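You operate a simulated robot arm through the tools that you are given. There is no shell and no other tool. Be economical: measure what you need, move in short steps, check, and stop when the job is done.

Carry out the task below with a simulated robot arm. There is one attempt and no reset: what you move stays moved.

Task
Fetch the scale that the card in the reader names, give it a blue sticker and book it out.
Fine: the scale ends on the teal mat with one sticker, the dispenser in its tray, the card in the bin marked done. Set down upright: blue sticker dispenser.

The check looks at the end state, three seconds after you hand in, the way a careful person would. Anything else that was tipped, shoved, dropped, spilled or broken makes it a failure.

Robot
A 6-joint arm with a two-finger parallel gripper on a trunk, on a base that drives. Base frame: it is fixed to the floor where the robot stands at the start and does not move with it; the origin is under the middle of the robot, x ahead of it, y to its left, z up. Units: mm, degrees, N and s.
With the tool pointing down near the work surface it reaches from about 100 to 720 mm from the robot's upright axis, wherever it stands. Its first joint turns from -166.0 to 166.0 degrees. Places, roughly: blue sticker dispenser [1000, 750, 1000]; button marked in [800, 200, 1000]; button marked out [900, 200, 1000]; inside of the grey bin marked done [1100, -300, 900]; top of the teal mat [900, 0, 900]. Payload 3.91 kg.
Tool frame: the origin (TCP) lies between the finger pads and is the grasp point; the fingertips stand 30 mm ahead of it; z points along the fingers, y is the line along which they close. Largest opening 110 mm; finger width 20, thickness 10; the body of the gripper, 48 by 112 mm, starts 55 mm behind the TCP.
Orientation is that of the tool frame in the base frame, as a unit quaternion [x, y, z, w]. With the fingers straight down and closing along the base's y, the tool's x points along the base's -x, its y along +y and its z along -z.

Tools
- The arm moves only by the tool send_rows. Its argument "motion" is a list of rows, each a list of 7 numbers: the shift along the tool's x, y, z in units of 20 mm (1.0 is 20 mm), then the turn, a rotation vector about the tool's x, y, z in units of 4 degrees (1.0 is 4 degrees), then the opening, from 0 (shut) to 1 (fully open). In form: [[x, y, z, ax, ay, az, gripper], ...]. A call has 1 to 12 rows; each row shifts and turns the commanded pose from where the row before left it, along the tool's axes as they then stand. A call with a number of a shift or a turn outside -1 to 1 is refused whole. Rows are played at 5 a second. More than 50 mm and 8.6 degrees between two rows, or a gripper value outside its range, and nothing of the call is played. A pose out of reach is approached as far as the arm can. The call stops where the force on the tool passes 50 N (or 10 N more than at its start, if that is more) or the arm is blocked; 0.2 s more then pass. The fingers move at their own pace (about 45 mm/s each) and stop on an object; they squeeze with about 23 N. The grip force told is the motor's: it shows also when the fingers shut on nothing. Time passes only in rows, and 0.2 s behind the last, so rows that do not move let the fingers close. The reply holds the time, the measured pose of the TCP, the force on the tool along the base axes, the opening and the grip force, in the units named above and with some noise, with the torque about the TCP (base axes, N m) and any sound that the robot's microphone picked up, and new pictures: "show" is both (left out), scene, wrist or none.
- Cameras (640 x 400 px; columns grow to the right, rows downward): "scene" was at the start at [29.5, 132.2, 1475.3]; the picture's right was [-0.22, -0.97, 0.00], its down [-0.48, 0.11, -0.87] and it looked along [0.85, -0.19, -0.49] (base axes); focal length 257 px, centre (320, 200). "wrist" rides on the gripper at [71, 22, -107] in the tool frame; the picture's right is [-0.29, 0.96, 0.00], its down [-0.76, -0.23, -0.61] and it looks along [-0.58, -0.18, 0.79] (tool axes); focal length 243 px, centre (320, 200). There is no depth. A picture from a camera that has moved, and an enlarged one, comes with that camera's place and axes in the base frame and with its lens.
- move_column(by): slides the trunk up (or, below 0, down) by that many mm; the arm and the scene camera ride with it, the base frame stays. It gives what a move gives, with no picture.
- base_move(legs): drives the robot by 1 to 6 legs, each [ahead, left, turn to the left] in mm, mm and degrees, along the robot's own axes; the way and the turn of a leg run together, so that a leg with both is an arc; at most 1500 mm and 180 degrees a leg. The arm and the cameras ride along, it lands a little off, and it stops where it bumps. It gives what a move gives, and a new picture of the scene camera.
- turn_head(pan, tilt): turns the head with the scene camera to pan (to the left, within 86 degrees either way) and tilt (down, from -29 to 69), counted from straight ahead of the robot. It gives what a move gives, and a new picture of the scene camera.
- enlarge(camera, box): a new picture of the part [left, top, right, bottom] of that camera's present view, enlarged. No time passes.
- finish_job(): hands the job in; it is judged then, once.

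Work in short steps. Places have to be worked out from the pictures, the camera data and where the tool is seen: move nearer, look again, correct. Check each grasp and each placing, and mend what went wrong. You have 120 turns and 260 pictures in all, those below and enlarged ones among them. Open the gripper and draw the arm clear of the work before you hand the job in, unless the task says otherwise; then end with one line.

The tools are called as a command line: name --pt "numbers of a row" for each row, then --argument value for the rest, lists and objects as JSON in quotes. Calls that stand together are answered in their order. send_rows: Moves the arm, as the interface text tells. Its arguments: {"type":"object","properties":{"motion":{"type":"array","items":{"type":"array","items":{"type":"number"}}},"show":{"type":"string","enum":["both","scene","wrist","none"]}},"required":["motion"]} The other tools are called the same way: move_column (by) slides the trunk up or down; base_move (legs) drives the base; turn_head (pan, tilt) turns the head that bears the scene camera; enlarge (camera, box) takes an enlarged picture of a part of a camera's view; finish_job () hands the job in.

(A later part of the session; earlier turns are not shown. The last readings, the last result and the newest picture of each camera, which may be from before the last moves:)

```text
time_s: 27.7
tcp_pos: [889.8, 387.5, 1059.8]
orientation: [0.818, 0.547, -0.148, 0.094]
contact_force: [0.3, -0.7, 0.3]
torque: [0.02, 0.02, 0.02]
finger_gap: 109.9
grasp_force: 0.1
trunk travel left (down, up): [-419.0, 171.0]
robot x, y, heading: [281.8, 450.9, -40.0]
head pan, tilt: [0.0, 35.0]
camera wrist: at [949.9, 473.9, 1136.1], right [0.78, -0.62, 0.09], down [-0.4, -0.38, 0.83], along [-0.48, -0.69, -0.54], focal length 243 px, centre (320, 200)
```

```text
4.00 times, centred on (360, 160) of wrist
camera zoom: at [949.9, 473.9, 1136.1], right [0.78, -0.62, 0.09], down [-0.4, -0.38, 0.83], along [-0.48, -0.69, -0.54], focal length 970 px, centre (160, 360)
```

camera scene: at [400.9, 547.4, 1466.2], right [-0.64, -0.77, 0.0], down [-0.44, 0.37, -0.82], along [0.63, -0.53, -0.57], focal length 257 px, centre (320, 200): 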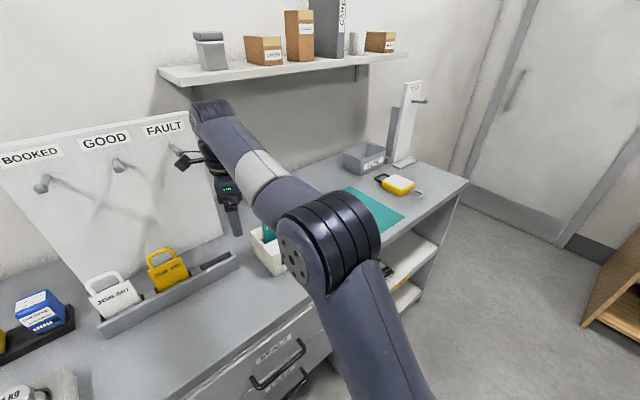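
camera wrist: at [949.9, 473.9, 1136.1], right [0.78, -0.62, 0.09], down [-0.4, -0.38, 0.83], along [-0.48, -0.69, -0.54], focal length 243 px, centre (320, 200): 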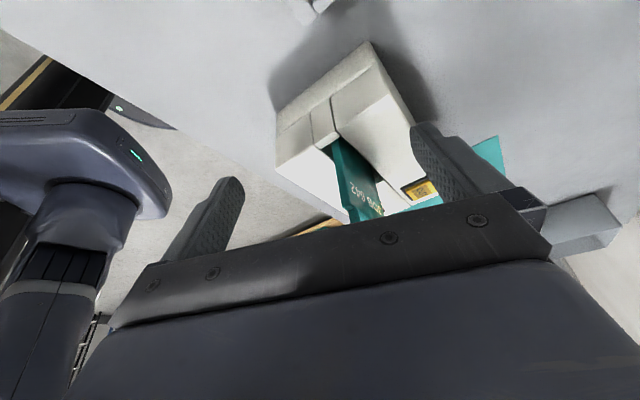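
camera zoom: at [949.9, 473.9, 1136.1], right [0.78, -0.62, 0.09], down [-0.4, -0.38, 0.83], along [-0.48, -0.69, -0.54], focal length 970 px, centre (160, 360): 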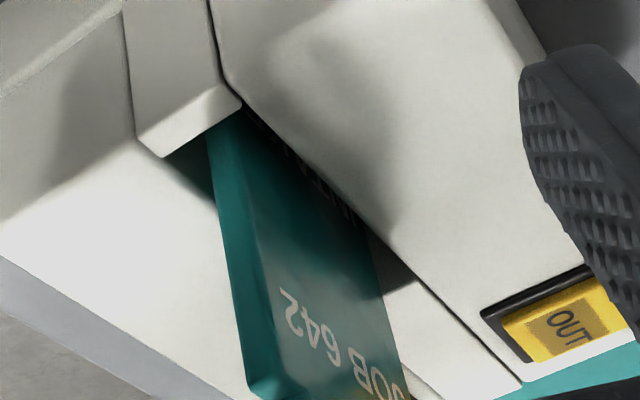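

The second line sits in the slot and is better seen from steeper above. I untilt, rise, and shift towards the card.

send_rows --pt "0 0 -0.9 0 1 0 1" --pt "0 0 -0.9 0 1 0 1" --pt "0 0 -0.9 0 1 0 1" --pt "0 0 -0.9 0 1 0 1" --pt "0 0 -0.9 0 1 0 1" --pt "-0.86 0.37 0 0 0 0 1" --pt "-0.86 0.37 0 0 0 0 1" --pt "-0.86 0.37 0 0 0 0 1" --pt "0 0 0 0 0 0 1" --show "wrist"

enlarge --camera "wrist" --box '[310, 50, 430, 150]'

```text
time_s: 29.7
tcp_pos: [895.7, 349.2, 1145.9]
orientation: [0.832, 0.555, -0.002, -0.002]
contact_force: [-0.3, -0.2, 0.8]
torque: [0.01, 0.02, -0.02]
finger_gap: 109.8
grasp_force: 0.0
trunk travel left (down, up): [-419.0, 171.0]
robot x, y, heading: [280.6, 450.0, -39.9]
head pan, tilt: [0.0, 35.0]
camera wrist: at [944.1, 406.4, 1254.2], right [0.77, -0.64, 0.0], down [-0.5, -0.61, 0.61], along [-0.39, -0.47, -0.79], focal length 243 px, centre (320, 200)
```

wrist: 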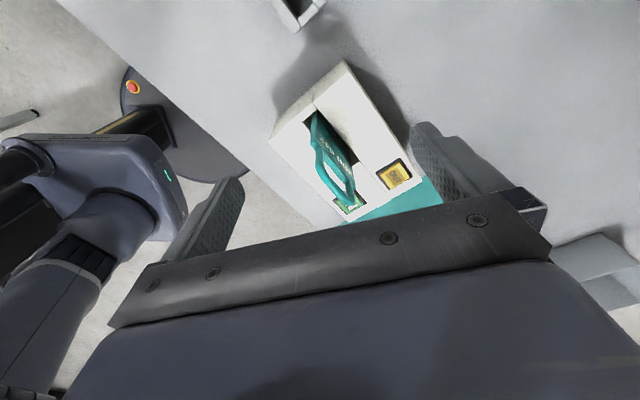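

```text
4.00 times, centred on (370, 100) of wrist
camera zoom: at [944.1, 406.4, 1254.2], right [0.77, -0.64, 0.0], down [-0.5, -0.61, 0.61], along [-0.39, -0.47, -0.79], focal length 970 px, centre (120, 600)
```

zoom: 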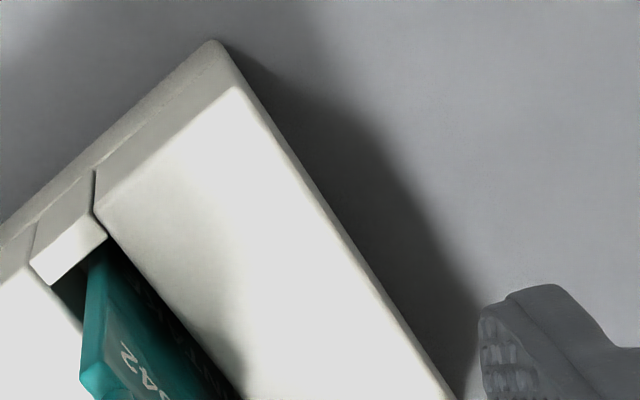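

enlarge --camera "wrist" --box '[315, 115, 365, 175]'

send_rows --pt "-0.86 0.37 0 0 0 0 1" --pt "-0.6 0.26 0 0 0 0 1" --pt "0 0 0 0 0 0 1" --show "wrist"

enlarge --camera "wrist" --box '[310, 80, 370, 150]'

```text
6.67 times, centred on (340, 145) of wrist
camera zoom: at [944.1, 406.4, 1254.2], right [0.77, -0.64, 0.0], down [-0.5, -0.61, 0.61], along [-0.39, -0.47, -0.79], focal length 1618 px, centre (187, 567)
```

zoom: 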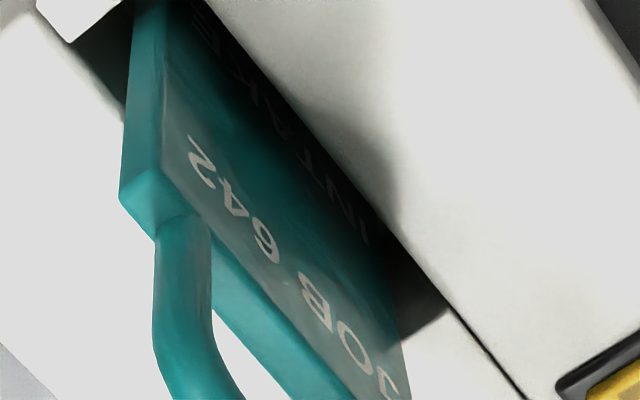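

```text
time_s: 30.5
tcp_pos: [895.9, 317.3, 1143.9]
orientation: [0.832, 0.555, -0.001, -0.001]
contact_force: [0.4, -0.3, -0.9]
torque: [0.0, 0.01, -0.02]
finger_gap: 110.1
grasp_force: 0.1
out of reach, approached as far as the arm can: row 2
trunk travel left (down, up): [-419.0, 171.0]
robot x, y, heading: [280.6, 448.3, -40.4]
head pan, tilt: [0.0, 35.0]
camera wrist: at [942.8, 374.4, 1252.7], right [0.77, -0.64, 0.0], down [-0.5, -0.61, 0.61], along [-0.39, -0.47, -0.79], focal length 243 px, centre (320, 200)
```

wrist: 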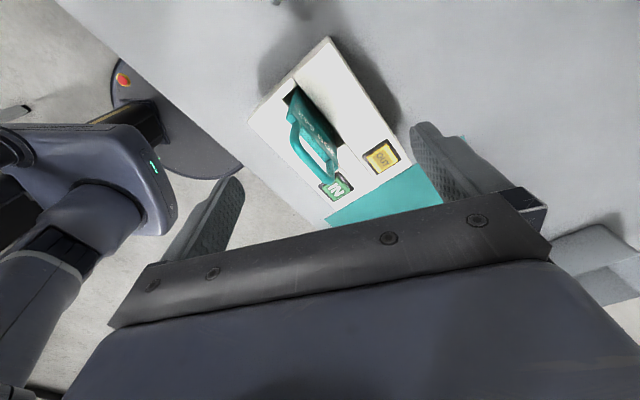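

```text
5.71 times, centred on (340, 115) of wrist
camera zoom: at [942.8, 374.4, 1252.7], right [0.77, -0.64, 0.0], down [-0.5, -0.61, 0.61], along [-0.39, -0.47, -0.79], focal length 1386 px, centre (206, 686)
```

zoom: 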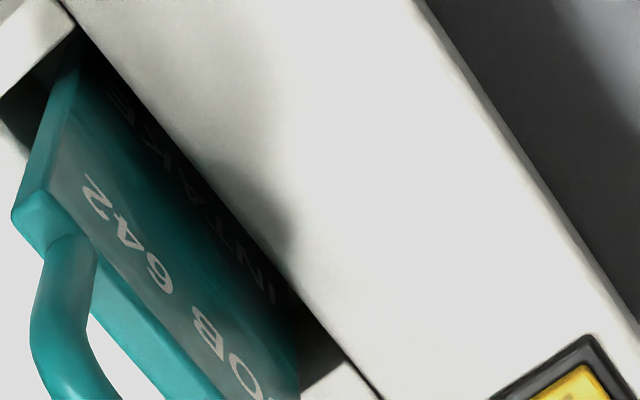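

The back reads "JOB 642 / INTAKE", pointing to the blue scale on the IN shelf. I retreat the arm up and back while unwinding its yaw.

send_rows --pt "-0.39 -0.92 -0.3 0 0 0 1" --pt "-0.39 -0.9 -0.6 0 0 -1 1" --pt "-0.33 -0.92 -0.6 0 0 -1 1" --pt "-0.26 -0.94 -0.3 0 0 -1 1" --pt "-0.19 -0.97 -0.3 0 0 -1 1" --pt "-0.12 -0.97 -0.2 0 0 -1 1" --pt "-0.05 -0.98 -0.2 0 0 -1 1" --pt "0.02 -0.98 -0.2 0 0 -1 1" --pt "0.09 -0.98 -0.2 0 0 -1 1" --pt "0.16 -0.97 -0.2 0 0 -1 1" --pt "0.22 -0.97 0 0 0 -1 1" --pt "0.29 -0.96 0 0 0 -1 1" --show "none"

send_rows --pt "0.36 -0.93 0 0 0 -1 1" --pt "0.42 -0.9 0 0 0 -1 1" --pt "0 0 0 0 0 -1 1" --pt "0 0 0 0 0 -1 1" --pt "0 0 0 0 0 -1 1" --pt "0 0 0 0 0 -1 1" --pt "0 0 0 0 0 -1 1" --show "scene"

```text
time_s: 33.1
tcp_pos: [659.7, 312.9, 1208.9]
orientation: [0.563, 0.826, -0.003, -0.003]
contact_force: [0.6, -0.4, 0.4]
torque: [-0.04, 0.0, -0.02]
finger_gap: 110.0
grasp_force: 0.1
trunk travel left (down, up): [-419.0, 171.0]
robot x, y, heading: [282.3, 447.1, -40.0]
head pan, tilt: [0.0, 35.0]
```

```text
time_s: 34.7
tcp_pos: [621.1, 314.3, 1209.6]
orientation: [0.346, 0.938, -0.001, -0.004]
contact_force: [0.0, -0.1, -0.1]
torque: [-0.05, 0.01, -0.01]
finger_gap: 110.1
grasp_force: 0.0
trunk travel left (down, up): [-419.0, 171.0]
robot x, y, heading: [282.3, 449.0, -40.2]
head pan, tilt: [0.0, 35.0]
camera scene: at [401.1, 547.4, 1466.2], right [-0.64, -0.77, 0.0], down [-0.44, 0.37, -0.82], along [0.63, -0.53, -0.57], focal length 257 px, centre (320, 200)
```

scene: 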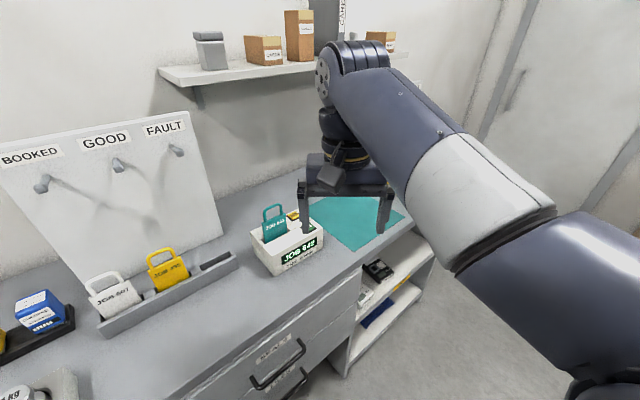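

The panel and tag cards look undisturbed. I turn back square and drive in front of the IN bay.

base_move --legs '[[0, 0, 40], [-80, 0, 0], [0, 498, 0]]'

turn_head --pan -10 --tilt 50

```text
time_s: 40.1
tcp_pos: [550.8, 1052.8, 1209.9]
orientation: [0.006, 1.0, -0.002, -0.002]
contact_force: [0.8, 0.1, -0.1]
torque: [-0.01, -0.03, 0.03]
finger_gap: 109.9
grasp_force: 0.1
trunk travel left (down, up): [-419.0, 171.0]
robot x, y, heading: [204.9, 936.7, 0.0]
head pan, tilt: [0.0, 35.0]
camera scene: at [233.5, 1091.5, 1466.2], right [0.0, -1.0, 0.0], down [-0.57, 0.0, -0.82], along [0.82, 0.0, -0.57], focal length 257 px, centre (320, 200)
```

scene: 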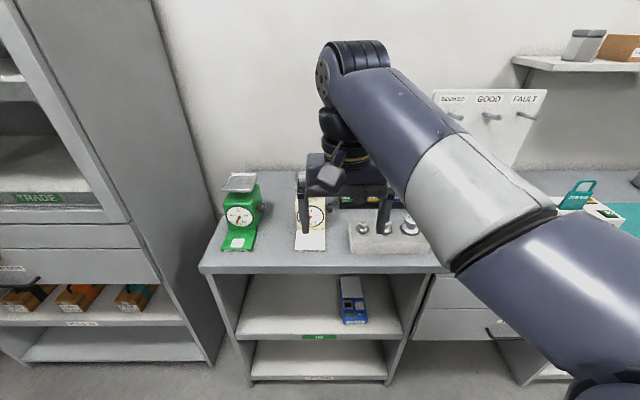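

```text
time_s: 40.9
tcp_pos: [551.7, 1053.1, 1208.9]
orientation: [0.006, 1.0, -0.002, -0.003]
contact_force: [-0.3, 0.0, 0.2]
torque: [-0.01, 0.01, -0.01]
finger_gap: 110.2
grasp_force: 0.1
trunk travel left (down, up): [-419.0, 171.0]
robot x, y, heading: [205.8, 937.7, -0.1]
head pan, tilt: [-10.0, 50.0]
camera scene: at [221.3, 1078.2, 1444.5], right [-0.18, -0.98, 0.0], down [-0.75, 0.14, -0.64], along [0.63, -0.11, -0.77], focal length 257 px, centre (320, 200)
```

scene: 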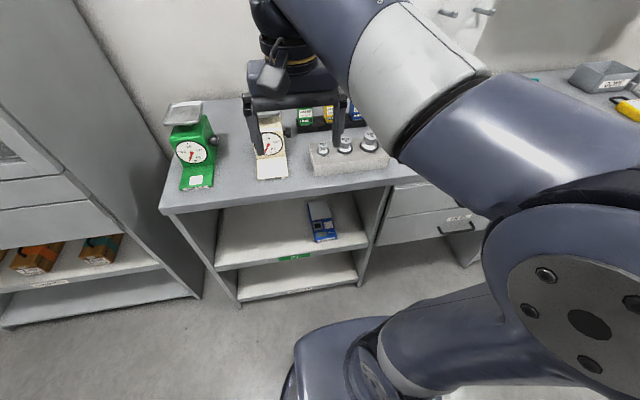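

I measure the blue scale from this second viewpoint.

enlarge --camera "scene" --box '[270, 180, 370, 265]'

```text
4.71 times, centred on (320, 222) of scene
camera zoom: at [221.3, 1078.2, 1444.5], right [-0.18, -0.98, 0.0], down [-0.75, 0.14, -0.64], along [0.63, -0.11, -0.77], focal length 1210 px, centre (320, 94)
```

zoom: 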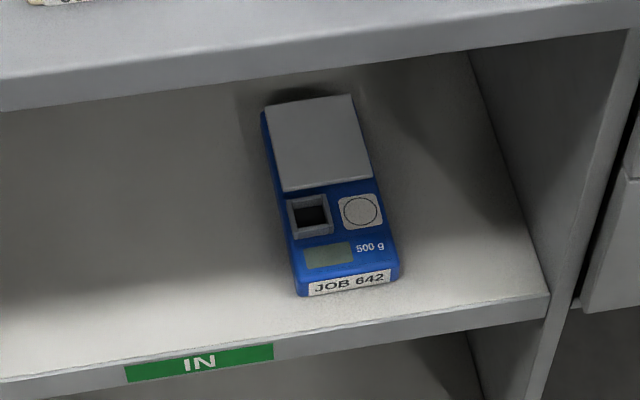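

Triangulation puts the scale's front at about (745, 957, 536), running straight back to x≈932, 88 mm wide. I draw the arm back, align it in y, and lower the trunk.

send_rows --pt "0.7 -0.95 0 0 0 0 1" --pt "0.7 -0.95 0 0 0 0 1" --pt "0.7 -0.95 0 0 0 0 1" --pt "0.7 -0.95 0 0 0 0 1" --pt "0.7 -0.95 0 0 0 0 1" --pt "0 0 0 0 0 0 1" --show "none"

move_column --by -380

turn_head --pan -12 --tilt 35

```text
time_s: 42.2
tcp_pos: [477.6, 959.1, 1210.0]
orientation: [0.006, 1.0, -0.003, -0.003]
contact_force: [-0.8, 0.5, -0.4]
torque: [0.03, -0.01, 0.01]
finger_gap: 109.7
grasp_force: 0.0
trunk travel left (down, up): [-419.0, 171.0]
robot x, y, heading: [202.0, 940.5, -0.1]
head pan, tilt: [-10.0, 50.0]
```

```text
time_s: 45.9
tcp_pos: [479.6, 960.0, 829.8]
orientation: [0.006, 1.0, -0.002, -0.003]
contact_force: [-0.1, -0.3, 0.5]
torque: [-0.02, 0.01, -0.03]
finger_gap: 109.8
grasp_force: 0.1
trunk travel left (down, up): [-39.0, 551.0]
robot x, y, heading: [202.3, 937.6, -0.2]
head pan, tilt: [-10.0, 50.0]
```

```text
time_s: 46.7
tcp_pos: [478.5, 959.8, 830.7]
orientation: [0.006, 1.0, -0.002, -0.002]
contact_force: [-0.1, 0.2, 0.3]
torque: [0.01, 0.0, -0.02]
finger_gap: 110.1
grasp_force: 0.0
trunk travel left (down, up): [-39.0, 551.0]
robot x, y, heading: [207.1, 941.5, -0.3]
head pan, tilt: [-12.0, 35.0]
camera scene: at [231.5, 1073.2, 1086.1], right [-0.21, -0.98, 0.0], down [-0.56, 0.12, -0.82], along [0.8, -0.17, -0.57], focal length 257 px, centre (320, 200)
```

scene: 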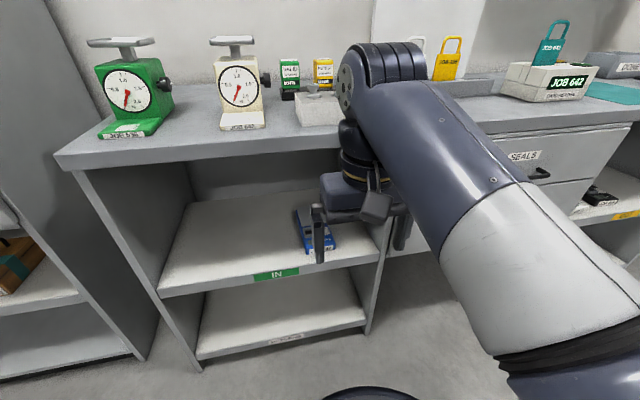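

Pitching forward would put the wrist camera below the gripper, so I first turn the tool 180° about its axis (camera to the far side), then pitch.

send_rows --pt "0 0 0 0 0 1 1" --pt "0 0 0 0 0 1 1" --pt "0 0 0 0 0 1 1" --pt "0 0 0 0 0 1 1" --pt "0 0 0 0 0 1 1" --pt "0 0 0 0 0 1 1" --pt "0 0 0 0 0 1 1" --pt "0 0 0 0 0 1 1" --pt "0 0 0 0 0 1 1" --pt "0 0 0 0 0 1 1" --pt "0 0 0 0 0 1 1" --pt "0 0 0 0 0 1 1" --show "none"

send_rows --pt "0 0 0 0 0 1 1" --pt "0 0 0 0 0 1 1" --pt "0 0 0 0 0 1 1" --pt "0 0 0 0 0 1 1" --pt "0 0 0 0 0 1 1" --pt "0 0 0 0 0 1 1" --pt "0 0 0 0 0 1 1" --pt "0 0 0 0 0 1 1" --pt "0 0 0 0 0 1 1" --pt "0 0 0 0 0 1 1" --pt "0 0 0 0 0 1 1" --pt "0 0 0 0 0 1 1" --show "none"

send_rows --pt "0 0 0 0 0 1 1" --pt "0 0 0 0 0 1 1" --pt "0 0 0 0 0 1 1" --pt "0 0 0 0 0 1 1" --pt "0 0 0 0 0 1 1" --pt "0 0 0 0 0 1 1" --pt "0 0 0 0 0 1 1" --pt "0 0 0 0 0 1 1" --pt "0 0 0 0 0 1 1" --pt "0 0 0 0 0 1 1" --pt "0 0 0 0 0 1 1" --pt "0 0 0 0 0 1 1" --show "none"

send_rows --pt "0 0 0 0 0 1 1" --pt "0 0 0 0 0 1 1" --pt "0 0 0 0 0 1 1" --pt "0 0 0 0 0 1 1" --pt "0 0 0 0 0 1 1" --pt "0 0 0 0 0 1 1" --pt "0 0 0 0 0 1 1" --pt "0 0 0 0 0 1 1" --pt "0 0 0 0 0 1 1" --pt "0 0 0 0 0 0 1" --show "both"

```text
time_s: 49.3
tcp_pos: [479.5, 959.5, 829.6]
orientation: [0.413, 0.911, -0.003, -0.002]
contact_force: [-1.0, -0.4, -0.8]
torque: [-0.03, 0.02, 0.01]
finger_gap: 109.8
grasp_force: 0.1
trunk travel left (down, up): [-39.0, 551.0]
robot x, y, heading: [203.3, 938.6, -0.3]
head pan, tilt: [-12.0, 35.0]
```

```text
time_s: 51.9
tcp_pos: [479.8, 959.4, 830.3]
orientation: [0.748, 0.664, -0.003, 0.0]
contact_force: [0.1, 0.5, -0.9]
torque: [-0.01, 0.0, -0.01]
finger_gap: 110.2
grasp_force: 0.1
trunk travel left (down, up): [-39.0, 551.0]
robot x, y, heading: [206.0, 941.9, 0.0]
head pan, tilt: [-12.0, 35.0]
```

```text
time_s: 54.5
tcp_pos: [480.1, 960.3, 830.2]
orientation: [0.953, 0.303, -0.004, 0.002]
contact_force: [0.3, -0.1, -0.7]
torque: [0.0, -0.04, 0.0]
finger_gap: 110.1
grasp_force: 0.0
trunk travel left (down, up): [-39.0, 551.0]
robot x, y, heading: [202.5, 938.1, -0.3]
head pan, tilt: [-12.0, 35.0]
```

```text
time_s: 56.7
tcp_pos: [477.1, 909.6, 830.8]
orientation: [1.0, -0.005, -0.002, 0.001]
contact_force: [-0.4, 0.0, 0.5]
torque: [-0.01, -0.01, 0.0]
finger_gap: 110.0
grasp_force: 0.1
out of reach, approached as far as the arm can: row 6, 7, 8, 9
trunk travel left (down, up): [-39.0, 551.0]
robot x, y, heading: [201.1, 936.0, -0.3]
head pan, tilt: [-12.0, 35.0]
camera scene: at [231.5, 1073.2, 1086.2], right [-0.21, -0.98, 0.0], down [-0.56, 0.12, -0.82], along [0.8, -0.17, -0.57], focal length 257 px, centre (320, 200)
camera wrist: at [548.3, 885.7, 937.8], right [-0.3, -0.95, 0.0], down [-0.75, 0.24, 0.61], along [-0.58, 0.18, -0.79], focal length 243 px, centre (320, 200)
```

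scene: 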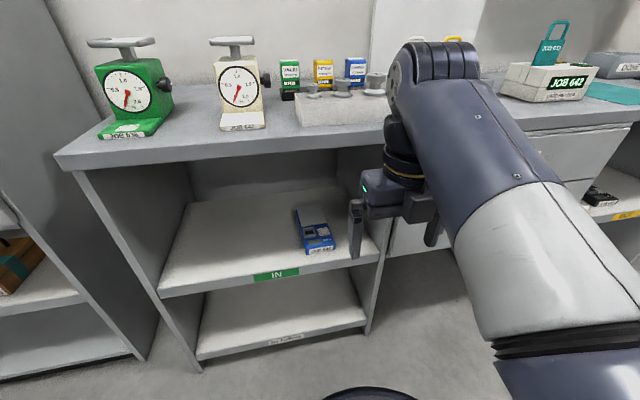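
wrist: 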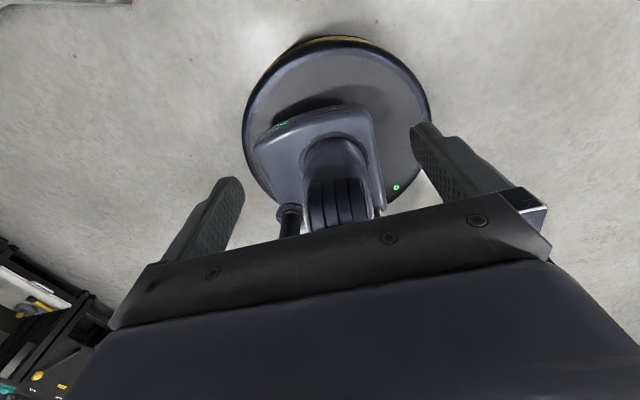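

The tool roll hit a joint limit unless the arm points a bit to the right, so I shift the robot left by 180 mm to have margin, and then pitch the tool forward.

base_move --legs '[[0, 180, 0]]'

send_rows --pt "0 -0.8 0 0 0 0 1" --pt "0 -0.8 0 0 1 0 1" --pt "0 -0.8 0 0 1 0 1" --pt "0 -0.8 0 0 1 0 1" --pt "0 0 0 0 1 0 1" --pt "0 0 0 0 1 0 1" --pt "0 0 0 0 0 0 1" --show "wrist"

```text
time_s: 58.2
tcp_pos: [477.5, 1089.3, 830.2]
orientation: [1.0, -0.005, -0.003, 0.001]
contact_force: [0.9, -0.4, -0.1]
torque: [0.02, -0.02, 0.01]
finger_gap: 110.0
grasp_force: 0.0
trunk travel left (down, up): [-39.0, 551.0]
robot x, y, heading: [205.5, 1119.6, -0.1]
head pan, tilt: [-12.0, 35.0]
camera scene: at [232.3, 1254.9, 1086.2], right [-0.21, -0.98, 0.0], down [-0.56, 0.12, -0.82], along [0.8, -0.17, -0.57], focal length 257 px, centre (320, 200)
```

scene: 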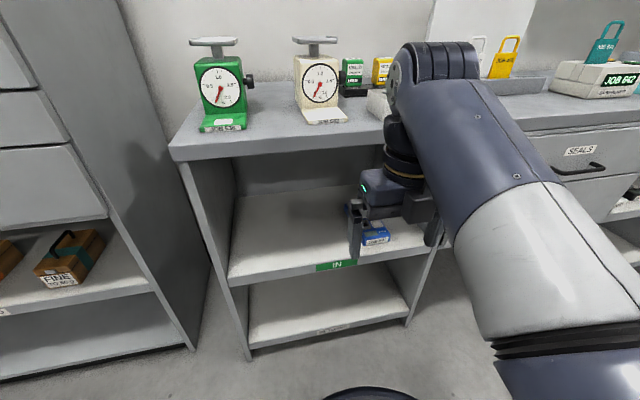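

```text
time_s: 59.6
tcp_pos: [511.9, 1094.1, 793.5]
orientation: [0.997, 0.0, 0.078, -0.011]
contact_force: [0.0, 0.2, -0.3]
torque: [-0.01, 0.0, 0.03]
finger_gap: 110.0
grasp_force: 0.1
out of reach, approached as far as the arm can: row 1, 2, 3, 4
trunk travel left (down, up): [-39.0, 551.0]
robot x, y, heading: [204.4, 1118.5, -0.3]
head pan, tilt: [-12.0, 35.0]
stopped in row 6: the arm was blocked; the commanded pose is now the measured one
camera wrist: at [565.7, 1068.8, 910.7], right [-0.29, -0.96, -0.07], down [-0.85, 0.22, 0.49], along [-0.45, 0.2, -0.87], focal length 243 px, centre (320, 200)
```

wrist: 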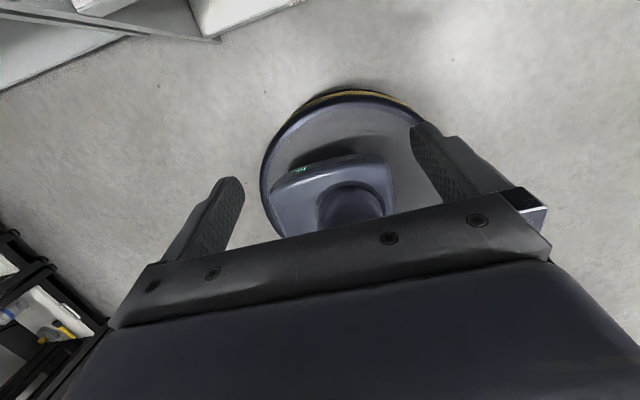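

In this tool orientation its y axis points to base −y, so I shifted the wrong way into the limit. I now move to base −y by 120 and then pitch.

send_rows --pt "0 1 0 0 0 0 1" --pt "0 1 0 0 0 0 1" --pt "0 1 0 0 0 0 1" --pt "0 1 0 0 0 0 1" --pt "0 1 0 0 0 0 1" --pt "0 1 0 0 0 0 1" --pt "0 0 0 0 1 0 1" --pt "0 0 0 0 1 0 1" --pt "0 0 0 0 1 0 1" --pt "0 0 0 0 1 0 1" --pt "0 0 0 0 0 0 1" --show "both"

```text
time_s: 62.0
tcp_pos: [509.3, 972.7, 789.2]
orientation: [0.976, -0.004, 0.218, -0.012]
contact_force: [0.2, -0.1, -0.3]
torque: [0.03, 0.0, 0.01]
finger_gap: 110.2
grasp_force: 0.1
trunk travel left (down, up): [-39.0, 551.0]
robot x, y, heading: [206.1, 1122.0, 0.1]
head pan, tilt: [-12.0, 35.0]
camera scene: at [232.3, 1254.9, 1086.2], right [-0.21, -0.98, 0.0], down [-0.56, 0.12, -0.82], along [0.8, -0.17, -0.57], focal length 257 px, centre (320, 200)
camera wrist: at [527.1, 946.9, 916.7], right [-0.26, -0.95, -0.15], down [-0.95, 0.22, 0.23], along [-0.19, 0.2, -0.96], focal length 243 px, centre (320, 200)
```

scene: 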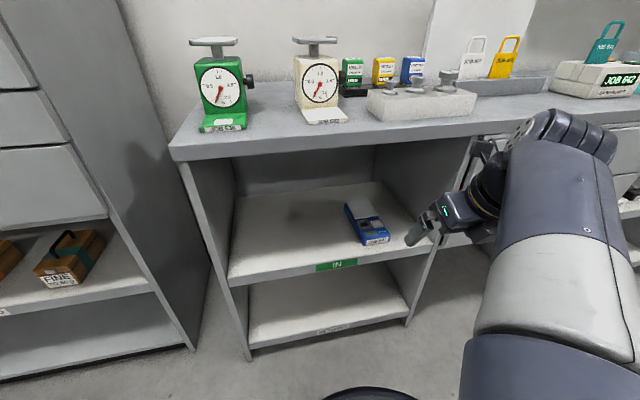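
wrist: 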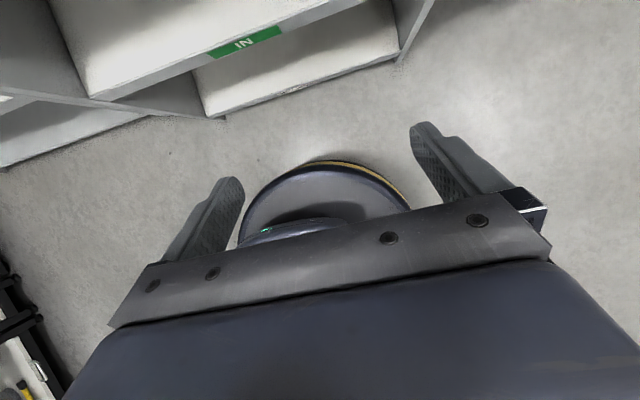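

Pitching works now. I continue to about 49°, lower to roughly z=640, and centre on y≈957.

send_rows --pt "-0.4 0.25 0.85 0 1 0 1" --pt "-0.45 0.25 0.8 0 1 0 1" --pt "-0.5 0.25 0.8 0 1 0 1" --pt "-0.55 0 0.75 0 1 0 1" --pt "-0.6 0 0.7 0 1 0 1" --pt "-0.65 0 0.65 0 1 0 1" --pt "-0.7 0 0.65 0 0 0 1" --pt "0 0 0 0 0 0 1" --show "both"

```text
time_s: 63.8
tcp_pos: [506.5, 961.7, 659.6]
orientation: [0.909, -0.008, 0.416, -0.013]
contact_force: [-1.2, -0.4, 0.0]
torque: [0.02, 0.01, -0.01]
finger_gap: 109.8
grasp_force: 0.2
trunk travel left (down, up): [-39.0, 551.0]
robot x, y, heading: [205.6, 1118.5, -0.1]
head pan, tilt: [-12.0, 35.0]
camera scene: at [232.3, 1254.9, 1086.2], right [-0.21, -0.98, 0.0], down [-0.56, 0.12, -0.82], along [0.8, -0.17, -0.57], focal length 257 px, centre (320, 200)
camera wrist: at [473.4, 935.9, 782.9], right [-0.19, -0.95, -0.25], down [-0.96, 0.24, -0.17], along [0.22, 0.2, -0.95], focal length 243 px, centre (320, 200)
```

scene: 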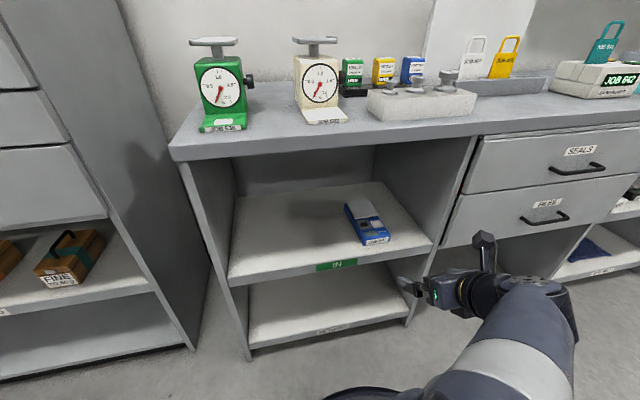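
wrist: 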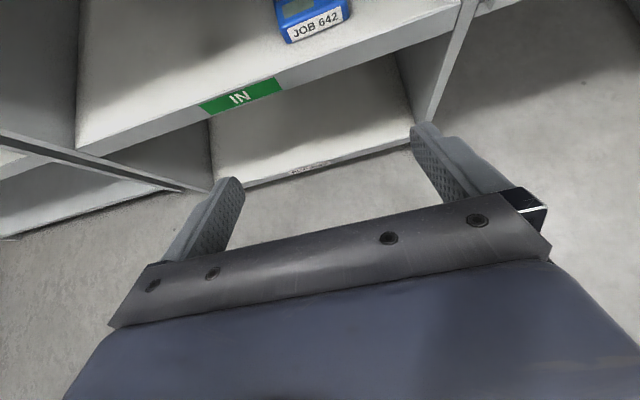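

A slight roll of 1.7° gets corrected, and I advance to just before the shelf at z≈625 for a closer look.

send_rows --pt "0.545 0 0.926 -0.28 0 -0.32 1" --pt "0.545 0 0.926 0 0 0 1" --pt "0.545 0 0.926 0 0 0 1" --pt "0.545 0 0.926 0 0 0 1" --pt "0.545 0 0.926 0 0 0 1" --pt "0.545 0 0.926 0 0 0 1" --pt "0.545 0 0.926 0 0 0 1" --pt "0.545 0 0.926 0 0 0 1" --pt "0.545 0 0.926 0 0 0 1" --pt "0 0 0 0 0 0 1" --show "both"

```text
time_s: 66.0
tcp_pos: [699.5, 960.6, 627.2]
orientation: [0.908, 0.0, 0.418, 0.004]
contact_force: [-0.1, 0.5, -0.1]
torque: [-0.02, 0.0, 0.0]
finger_gap: 109.9
grasp_force: 0.1
trunk travel left (down, up): [-39.0, 551.0]
robot x, y, heading: [205.8, 1118.4, -0.3]
head pan, tilt: [-12.0, 35.0]
camera scene: at [232.4, 1254.9, 1086.2], right [-0.21, -0.98, 0.0], down [-0.56, 0.12, -0.82], along [0.8, -0.17, -0.57], focal length 257 px, centre (320, 200)
camera wrist: at [664.7, 940.0, 751.2], right [-0.19, -0.96, -0.21], down [-0.96, 0.23, -0.18], along [0.23, 0.17, -0.96], focal length 243 px, centre (320, 200)
```

scene: 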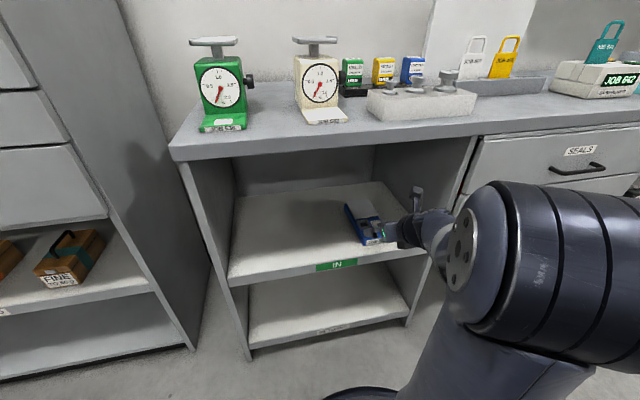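
wrist: 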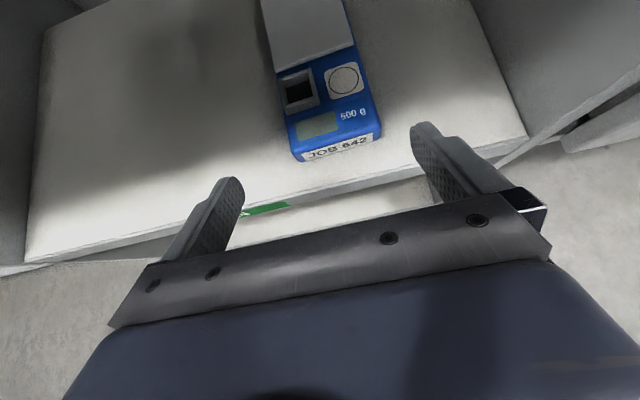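

The scale's front is at x≈760, centred on y≈952 and square to me. I shift 8 mm right and advance with the fingers straddling it, checking partway.

send_rows --pt "0.306 0.4 0.931 0 0 0 1" --pt "0.306 0 0.931 0 0 0 1" --pt "0.306 0 0.931 0 0 0 1" --pt "0.306 0 0.931 0 0 0 1" --pt "0.306 0 0.931 0 0 0 1" --pt "0 0 0 0 0 0 1" --show "both"

```text
time_s: 67.4
tcp_pos: [789.9, 952.6, 590.2]
orientation: [0.908, 0.002, 0.419, 0.003]
contact_force: [-0.3, 1.0, 0.0]
torque: [0.0, -0.02, -0.01]
finger_gap: 109.8
grasp_force: 0.1
trunk travel left (down, up): [-39.0, 551.0]
robot x, y, heading: [204.2, 1121.8, -0.3]
head pan, tilt: [-12.0, 35.0]
camera scene: at [232.4, 1254.9, 1086.2], right [-0.21, -0.98, 0.0], down [-0.56, 0.12, -0.82], along [0.8, -0.17, -0.57], focal length 257 px, centre (320, 200)
camera wrist: at [753.8, 931.0, 715.2], right [-0.19, -0.96, -0.21], down [-0.96, 0.23, -0.18], along [0.23, 0.17, -0.96], focal length 243 px, centre (320, 200)
```

scene: 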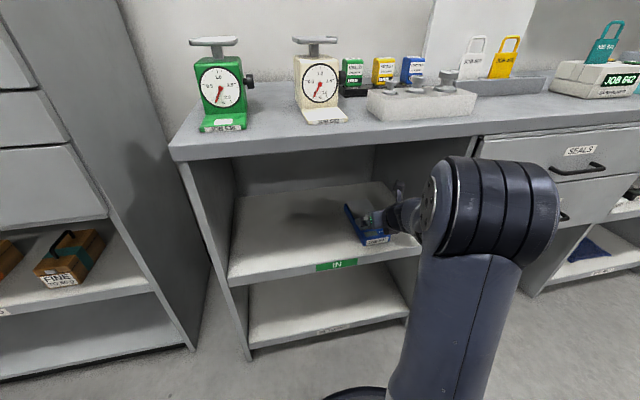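
wrist: 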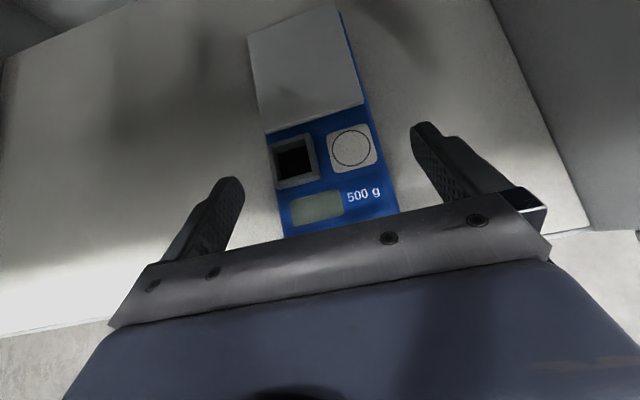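

Fingers straddle the scale evenly. I continue to its middle.

send_rows --pt "0.306 0 0.931 0 0 0 1" --pt "0.306 0 0.931 0 0 0 1" --pt "0.27 0 0.95 0 0 0 1" --pt "0 0 0 0 0 0 1" --show "both"

```text
time_s: 68.4
tcp_pos: [844.3, 952.9, 566.0]
orientation: [0.908, 0.002, 0.418, 0.003]
contact_force: [0.3, 0.1, 0.0]
torque: [-0.02, 0.02, 0.06]
finger_gap: 110.2
grasp_force: 0.1
trunk travel left (down, up): [-39.0, 551.0]
robot x, y, heading: [208.6, 1122.4, -0.4]
head pan, tilt: [-12.0, 35.0]
camera scene: at [232.4, 1254.9, 1086.2], right [-0.21, -0.98, 0.0], down [-0.56, 0.12, -0.82], along [0.8, -0.17, -0.57], focal length 257 px, centre (320, 200)
camera wrist: at [809.4, 931.3, 690.9], right [-0.19, -0.96, -0.21], down [-0.96, 0.23, -0.18], along [0.23, 0.17, -0.96], focal length 243 px, centre (320, 200)
```

scene: 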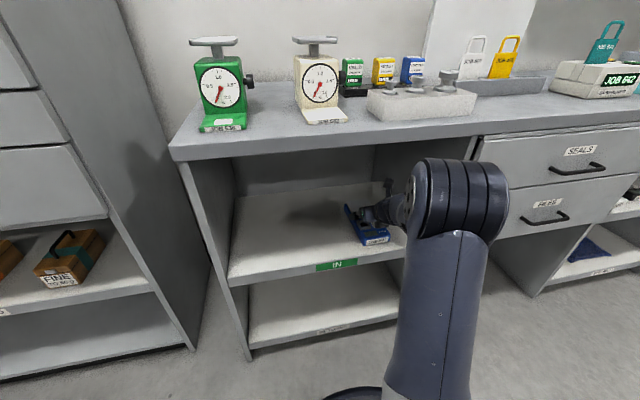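
wrist: 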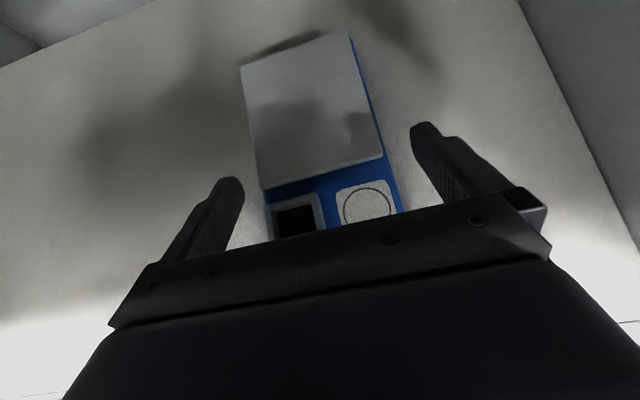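

The fingers flank the scale at its middle, near shelf level. I close the gripper.

send_rows --pt "0 0 0 0 0 0 0.5" --pt "0 0 0 0 0 0 0.3" --pt "0 0 0 0 0 0 0.3" --pt "0 0 0 0 0 0 0.3" --pt "0 0 0 0 0 0 0.3" --show "wrist"

```text
time_s: 69.6
tcp_pos: [844.8, 952.2, 567.0]
orientation: [0.909, 0.001, 0.418, 0.004]
contact_force: [-0.1, 0.8, -0.4]
torque: [-0.01, -0.02, 0.02]
finger_gap: 33.4
grasp_force: 0.1
trunk travel left (down, up): [-39.0, 551.0]
robot x, y, heading: [203.8, 1120.4, -0.3]
head pan, tilt: [-12.0, 35.0]
camera wrist: at [809.1, 931.2, 691.0], right [-0.19, -0.96, -0.21], down [-0.96, 0.23, -0.18], along [0.23, 0.17, -0.96], focal length 243 px, centre (320, 200)
```

wrist: 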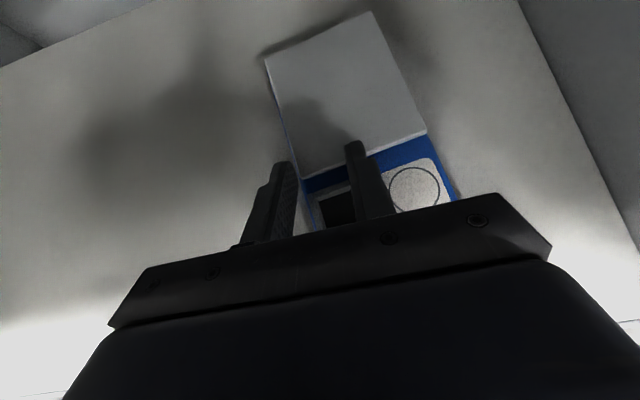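

The fingers closed above the body and nudged the scale: it sits about 35 mm lower than I thought (top ≈537, shelf ≈500). I reopen and look at its new pose.

send_rows --pt "0 0 0 0 0 0 0.6" --pt "0 0 0 0 0 0 1" --pt "0 0 0 0 0 0 1" --pt "0 0 0 0 0 0 1" --pt "-0.306 0 -0.93 0 0 0 1" --pt "-0.306 0 -0.93 0 0 0 1" --pt "-0.306 0 -0.93 0 0 0 1" --pt "0 0 0 0 0 0 1" --show "wrist"

enlarge --camera "wrist" --box '[220, 0, 460, 260]'

```text
time_s: 71.4
tcp_pos: [791.0, 951.7, 589.4]
orientation: [0.908, 0.001, 0.418, 0.004]
contact_force: [-0.2, -0.5, 0.0]
torque: [0.01, 0.01, -0.01]
finger_gap: 110.3
grasp_force: 0.0
trunk travel left (down, up): [-39.0, 551.0]
robot x, y, heading: [203.6, 1122.2, -0.2]
head pan, tilt: [-12.0, 35.0]
camera wrist: at [755.5, 930.8, 713.8], right [-0.19, -0.96, -0.21], down [-0.96, 0.23, -0.18], along [0.23, 0.17, -0.96], focal length 243 px, centre (320, 200)
```

wrist: 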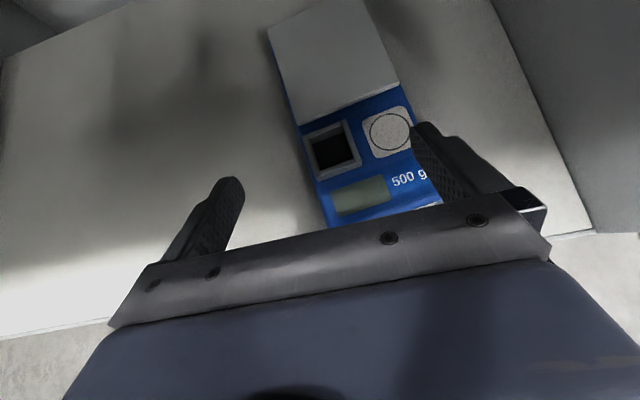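

```text
1.54 times, centred on (340, 130) of wrist
camera zoom: at [755.5, 930.8, 713.8], right [-0.19, -0.96, -0.21], down [-0.96, 0.23, -0.18], along [0.23, 0.17, -0.96], focal length 373 px, centre (289, 308)
```

zoom: 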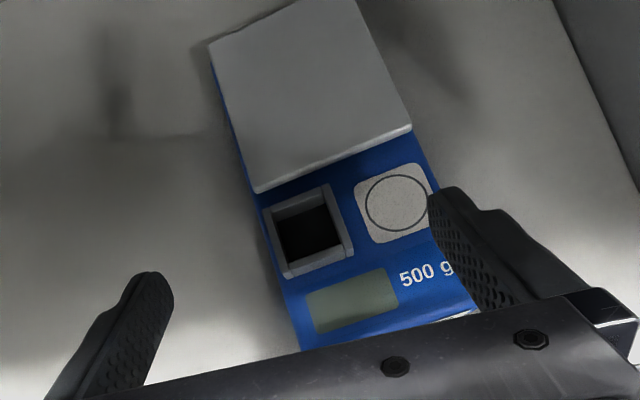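

New pose: platform front midpoint at about (869, 925), scale yawed ≈ +6.6°, top z≈537. I yaw and shift the tool to match it, staying above, then look.

send_rows --pt "0 0.9 0 0.626 0 -0.537 1" --pt "0 0.9 0 0.626 0 -0.537 1" --pt "0.65 0 0.759 0 0 0 1" --pt "0.65 0 0.759 0 0 0 1" --pt "0 0 0 0 0 0 1" --show "wrist"

```text
time_s: 72.6
tcp_pos: [831.2, 920.2, 589.5]
orientation: [0.907, 0.053, 0.417, -0.019]
contact_force: [0.6, 0.0, 1.1]
torque: [0.05, 0.0, -0.02]
finger_gap: 109.8
grasp_force: 0.0
trunk travel left (down, up): [-39.0, 551.0]
robot x, y, heading: [202.2, 1125.1, -0.4]
head pan, tilt: [-12.0, 35.0]
camera wrist: at [798.1, 895.4, 713.9], right [-0.08, -0.97, -0.21], down [-0.98, 0.12, -0.18], along [0.2, 0.19, -0.96], focal length 243 px, centre (320, 200)
```

wrist: 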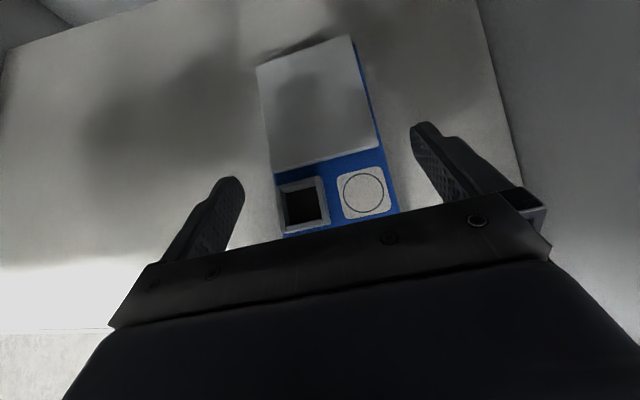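

Aligned: the tool axis passes through the scale's centreline. I go forward 41 mm and down 53 mm, stopping on contact.

send_rows --pt "-0.17 0 0.82 0 0 0 1" --pt "-0.17 0 0.82 0 0 0 1" --pt "-0.17 0 0.82 0 0 0 1" --pt "-0.17 0 0.82 0 0 0 1" --pt "0 0 0 0 0 0 1" --show "wrist"

```text
time_s: 73.8
tcp_pos: [871.6, 925.5, 537.0]
orientation: [0.907, 0.054, 0.417, -0.021]
contact_force: [0.8, -0.4, 0.5]
torque: [-0.01, -0.03, 0.0]
finger_gap: 110.1
grasp_force: 0.0
trunk travel left (down, up): [-39.0, 551.0]
robot x, y, heading: [206.8, 1123.3, -0.4]
head pan, tilt: [-12.0, 35.0]
camera wrist: at [839.5, 900.4, 660.9], right [-0.08, -0.97, -0.21], down [-0.98, 0.12, -0.18], along [0.2, 0.19, -0.96], focal length 243 px, centre (320, 200)
```

wrist: 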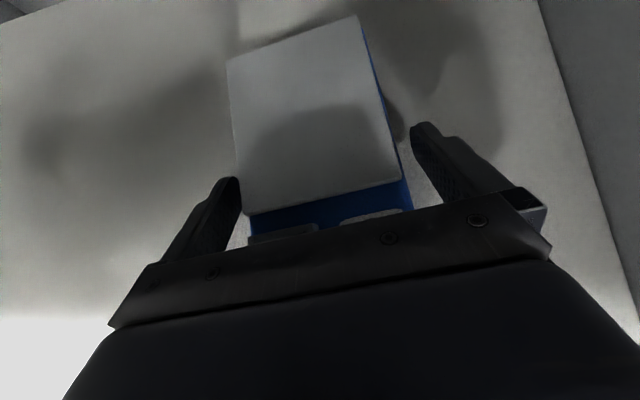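

Flanking well, slightly tight on the left; I shift 4 mm left, lower 4 mm, and close slowly.

send_rows --pt "-0.15 -0.2 0.13 0 0 0 1" --pt "0 0 0 0 0 0 0.85" --pt "0 0 0 0 0 0 0.7" --pt "0 0 0 0 0 0 0.55" --pt "0 0 0 0 0 0 0.5" --pt "0 0 0 0 0 0 0.5" --show "wrist"

```text
time_s: 75.2
tcp_pos: [870.7, 929.9, 533.1]
orientation: [0.907, 0.054, 0.417, -0.02]
contact_force: [0.3, -1.9, 1.0]
torque: [-0.15, -0.24, -0.06]
finger_gap: 93.9
grasp_force: 23.1
trunk travel left (down, up): [-39.0, 551.0]
robot x, y, heading: [202.7, 1123.2, -0.3]
head pan, tilt: [-12.0, 35.0]
camera wrist: at [838.3, 904.1, 657.8], right [-0.08, -0.97, -0.21], down [-0.98, 0.12, -0.18], along [0.2, 0.19, -0.96], focal length 243 px, centre (320, 200)
```

wrist: 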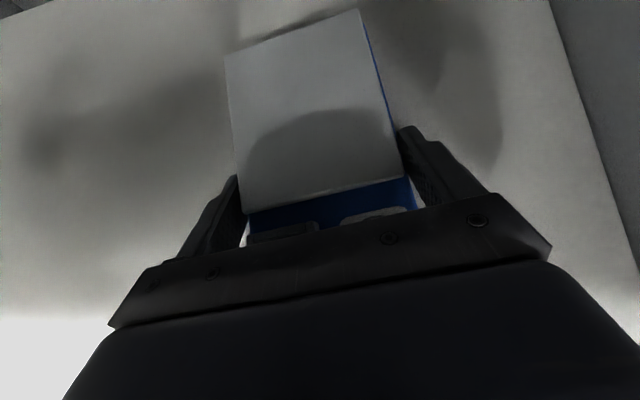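

Gripped at 94 mm with 23 N. I lift 40 mm and check.

send_rows --pt "0.38 0 -0.326 0 0 0 0.5" --pt "0.38 0 -0.326 0 0 0 0.5" --pt "0.38 0 -0.326 0 0 0 0.5" --pt "0.38 0 -0.326 0 0 0 0.5" --pt "0 0 0 0 0 0 0.5" --show "both"

```text
time_s: 76.4
tcp_pos: [871.5, 929.7, 573.2]
orientation: [0.907, 0.054, 0.417, -0.02]
contact_force: [-0.2, -0.2, -3.6]
torque: [0.02, 0.01, 0.0]
finger_gap: 94.0
grasp_force: 23.1
trunk travel left (down, up): [-39.0, 551.0]
robot x, y, heading: [207.5, 1119.9, -0.3]
head pan, tilt: [-12.0, 35.0]
camera scene: at [232.6, 1254.8, 1086.2], right [-0.21, -0.98, 0.0], down [-0.56, 0.12, -0.82], along [0.8, -0.17, -0.57], focal length 257 px, centre (320, 200)
camera wrist: at [838.2, 905.0, 697.5], right [-0.08, -0.97, -0.21], down [-0.98, 0.12, -0.18], along [0.2, 0.19, -0.96], focal length 243 px, centre (320, 200)
```

scene: 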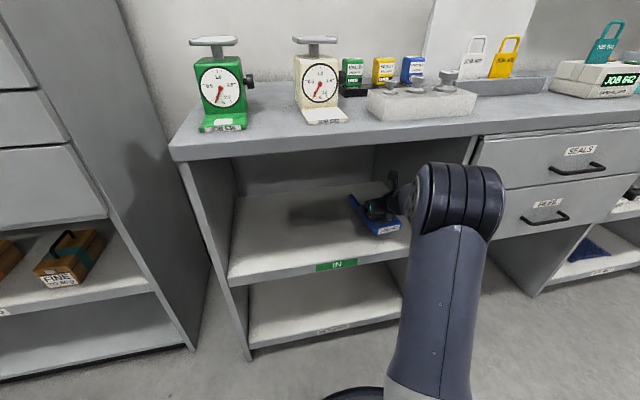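
wrist: 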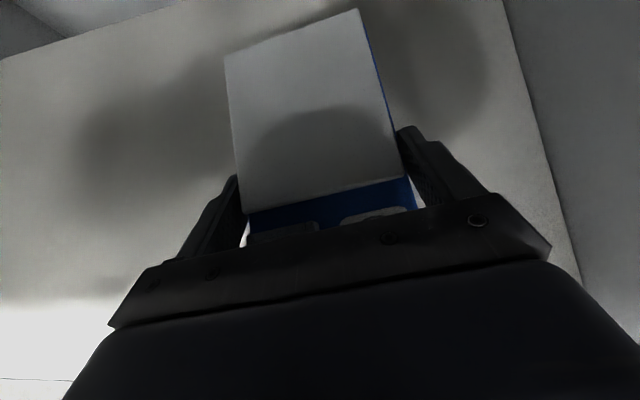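

Held level, about 0.37 kg. I drive straight back out of the bay and then raise the trunk.

base_move --legs '[[-360, 0, 0]]'

move_column --by 420

turn_head --pan -20 --tilt 35

```text
time_s: 78.8
tcp_pos: [520.8, 936.1, 572.2]
orientation: [0.907, 0.056, 0.417, -0.021]
contact_force: [0.3, -0.2, -4.0]
torque: [0.01, 0.0, -0.02]
finger_gap: 93.9
grasp_force: 23.2
trunk travel left (down, up): [-39.0, 551.0]
robot x, y, heading: [-146.5, 1122.3, 0.2]
head pan, tilt: [-12.0, 35.0]
stopped in leg 1: the robot was blocked; the commanded pose is now the measured one
camera scene: at [-118.8, 1255.9, 1086.2], right [-0.2, -0.98, 0.0], down [-0.56, 0.12, -0.82], along [0.8, -0.17, -0.57], focal length 257 px, centre (320, 200)
```

scene: 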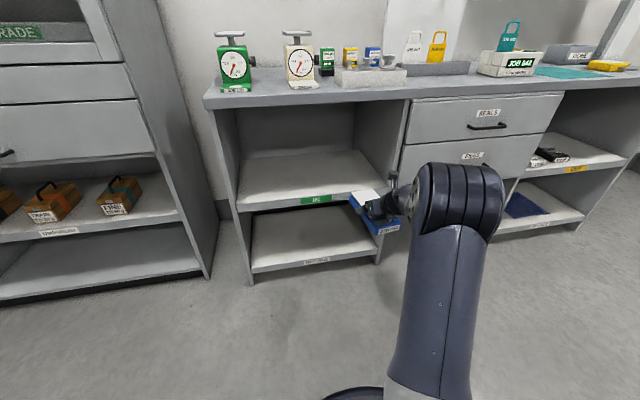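

```text
refused: 420 is not a number from -400 to 400
```

```text
time_s: 79.5
tcp_pos: [522.3, 936.7, 572.9]
orientation: [0.907, 0.057, 0.417, -0.021]
contact_force: [-0.4, 0.3, -3.2]
torque: [0.01, 0.02, -0.01]
finger_gap: 93.9
grasp_force: 23.3
trunk travel left (down, up): [-39.0, 551.0]
robot x, y, heading: [-145.3, 1123.3, 0.1]
head pan, tilt: [-20.0, 35.0]
camera scene: at [-122.2, 1244.2, 1086.2], right [-0.34, -0.94, 0.0], down [-0.54, 0.19, -0.82], along [0.77, -0.28, -0.57], focal length 257 px, centre (320, 200)
```

scene: 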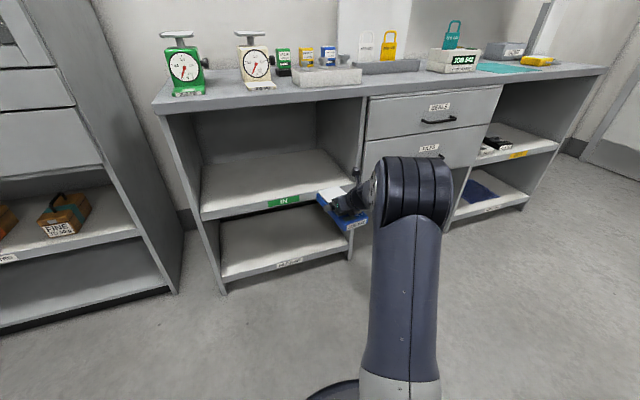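

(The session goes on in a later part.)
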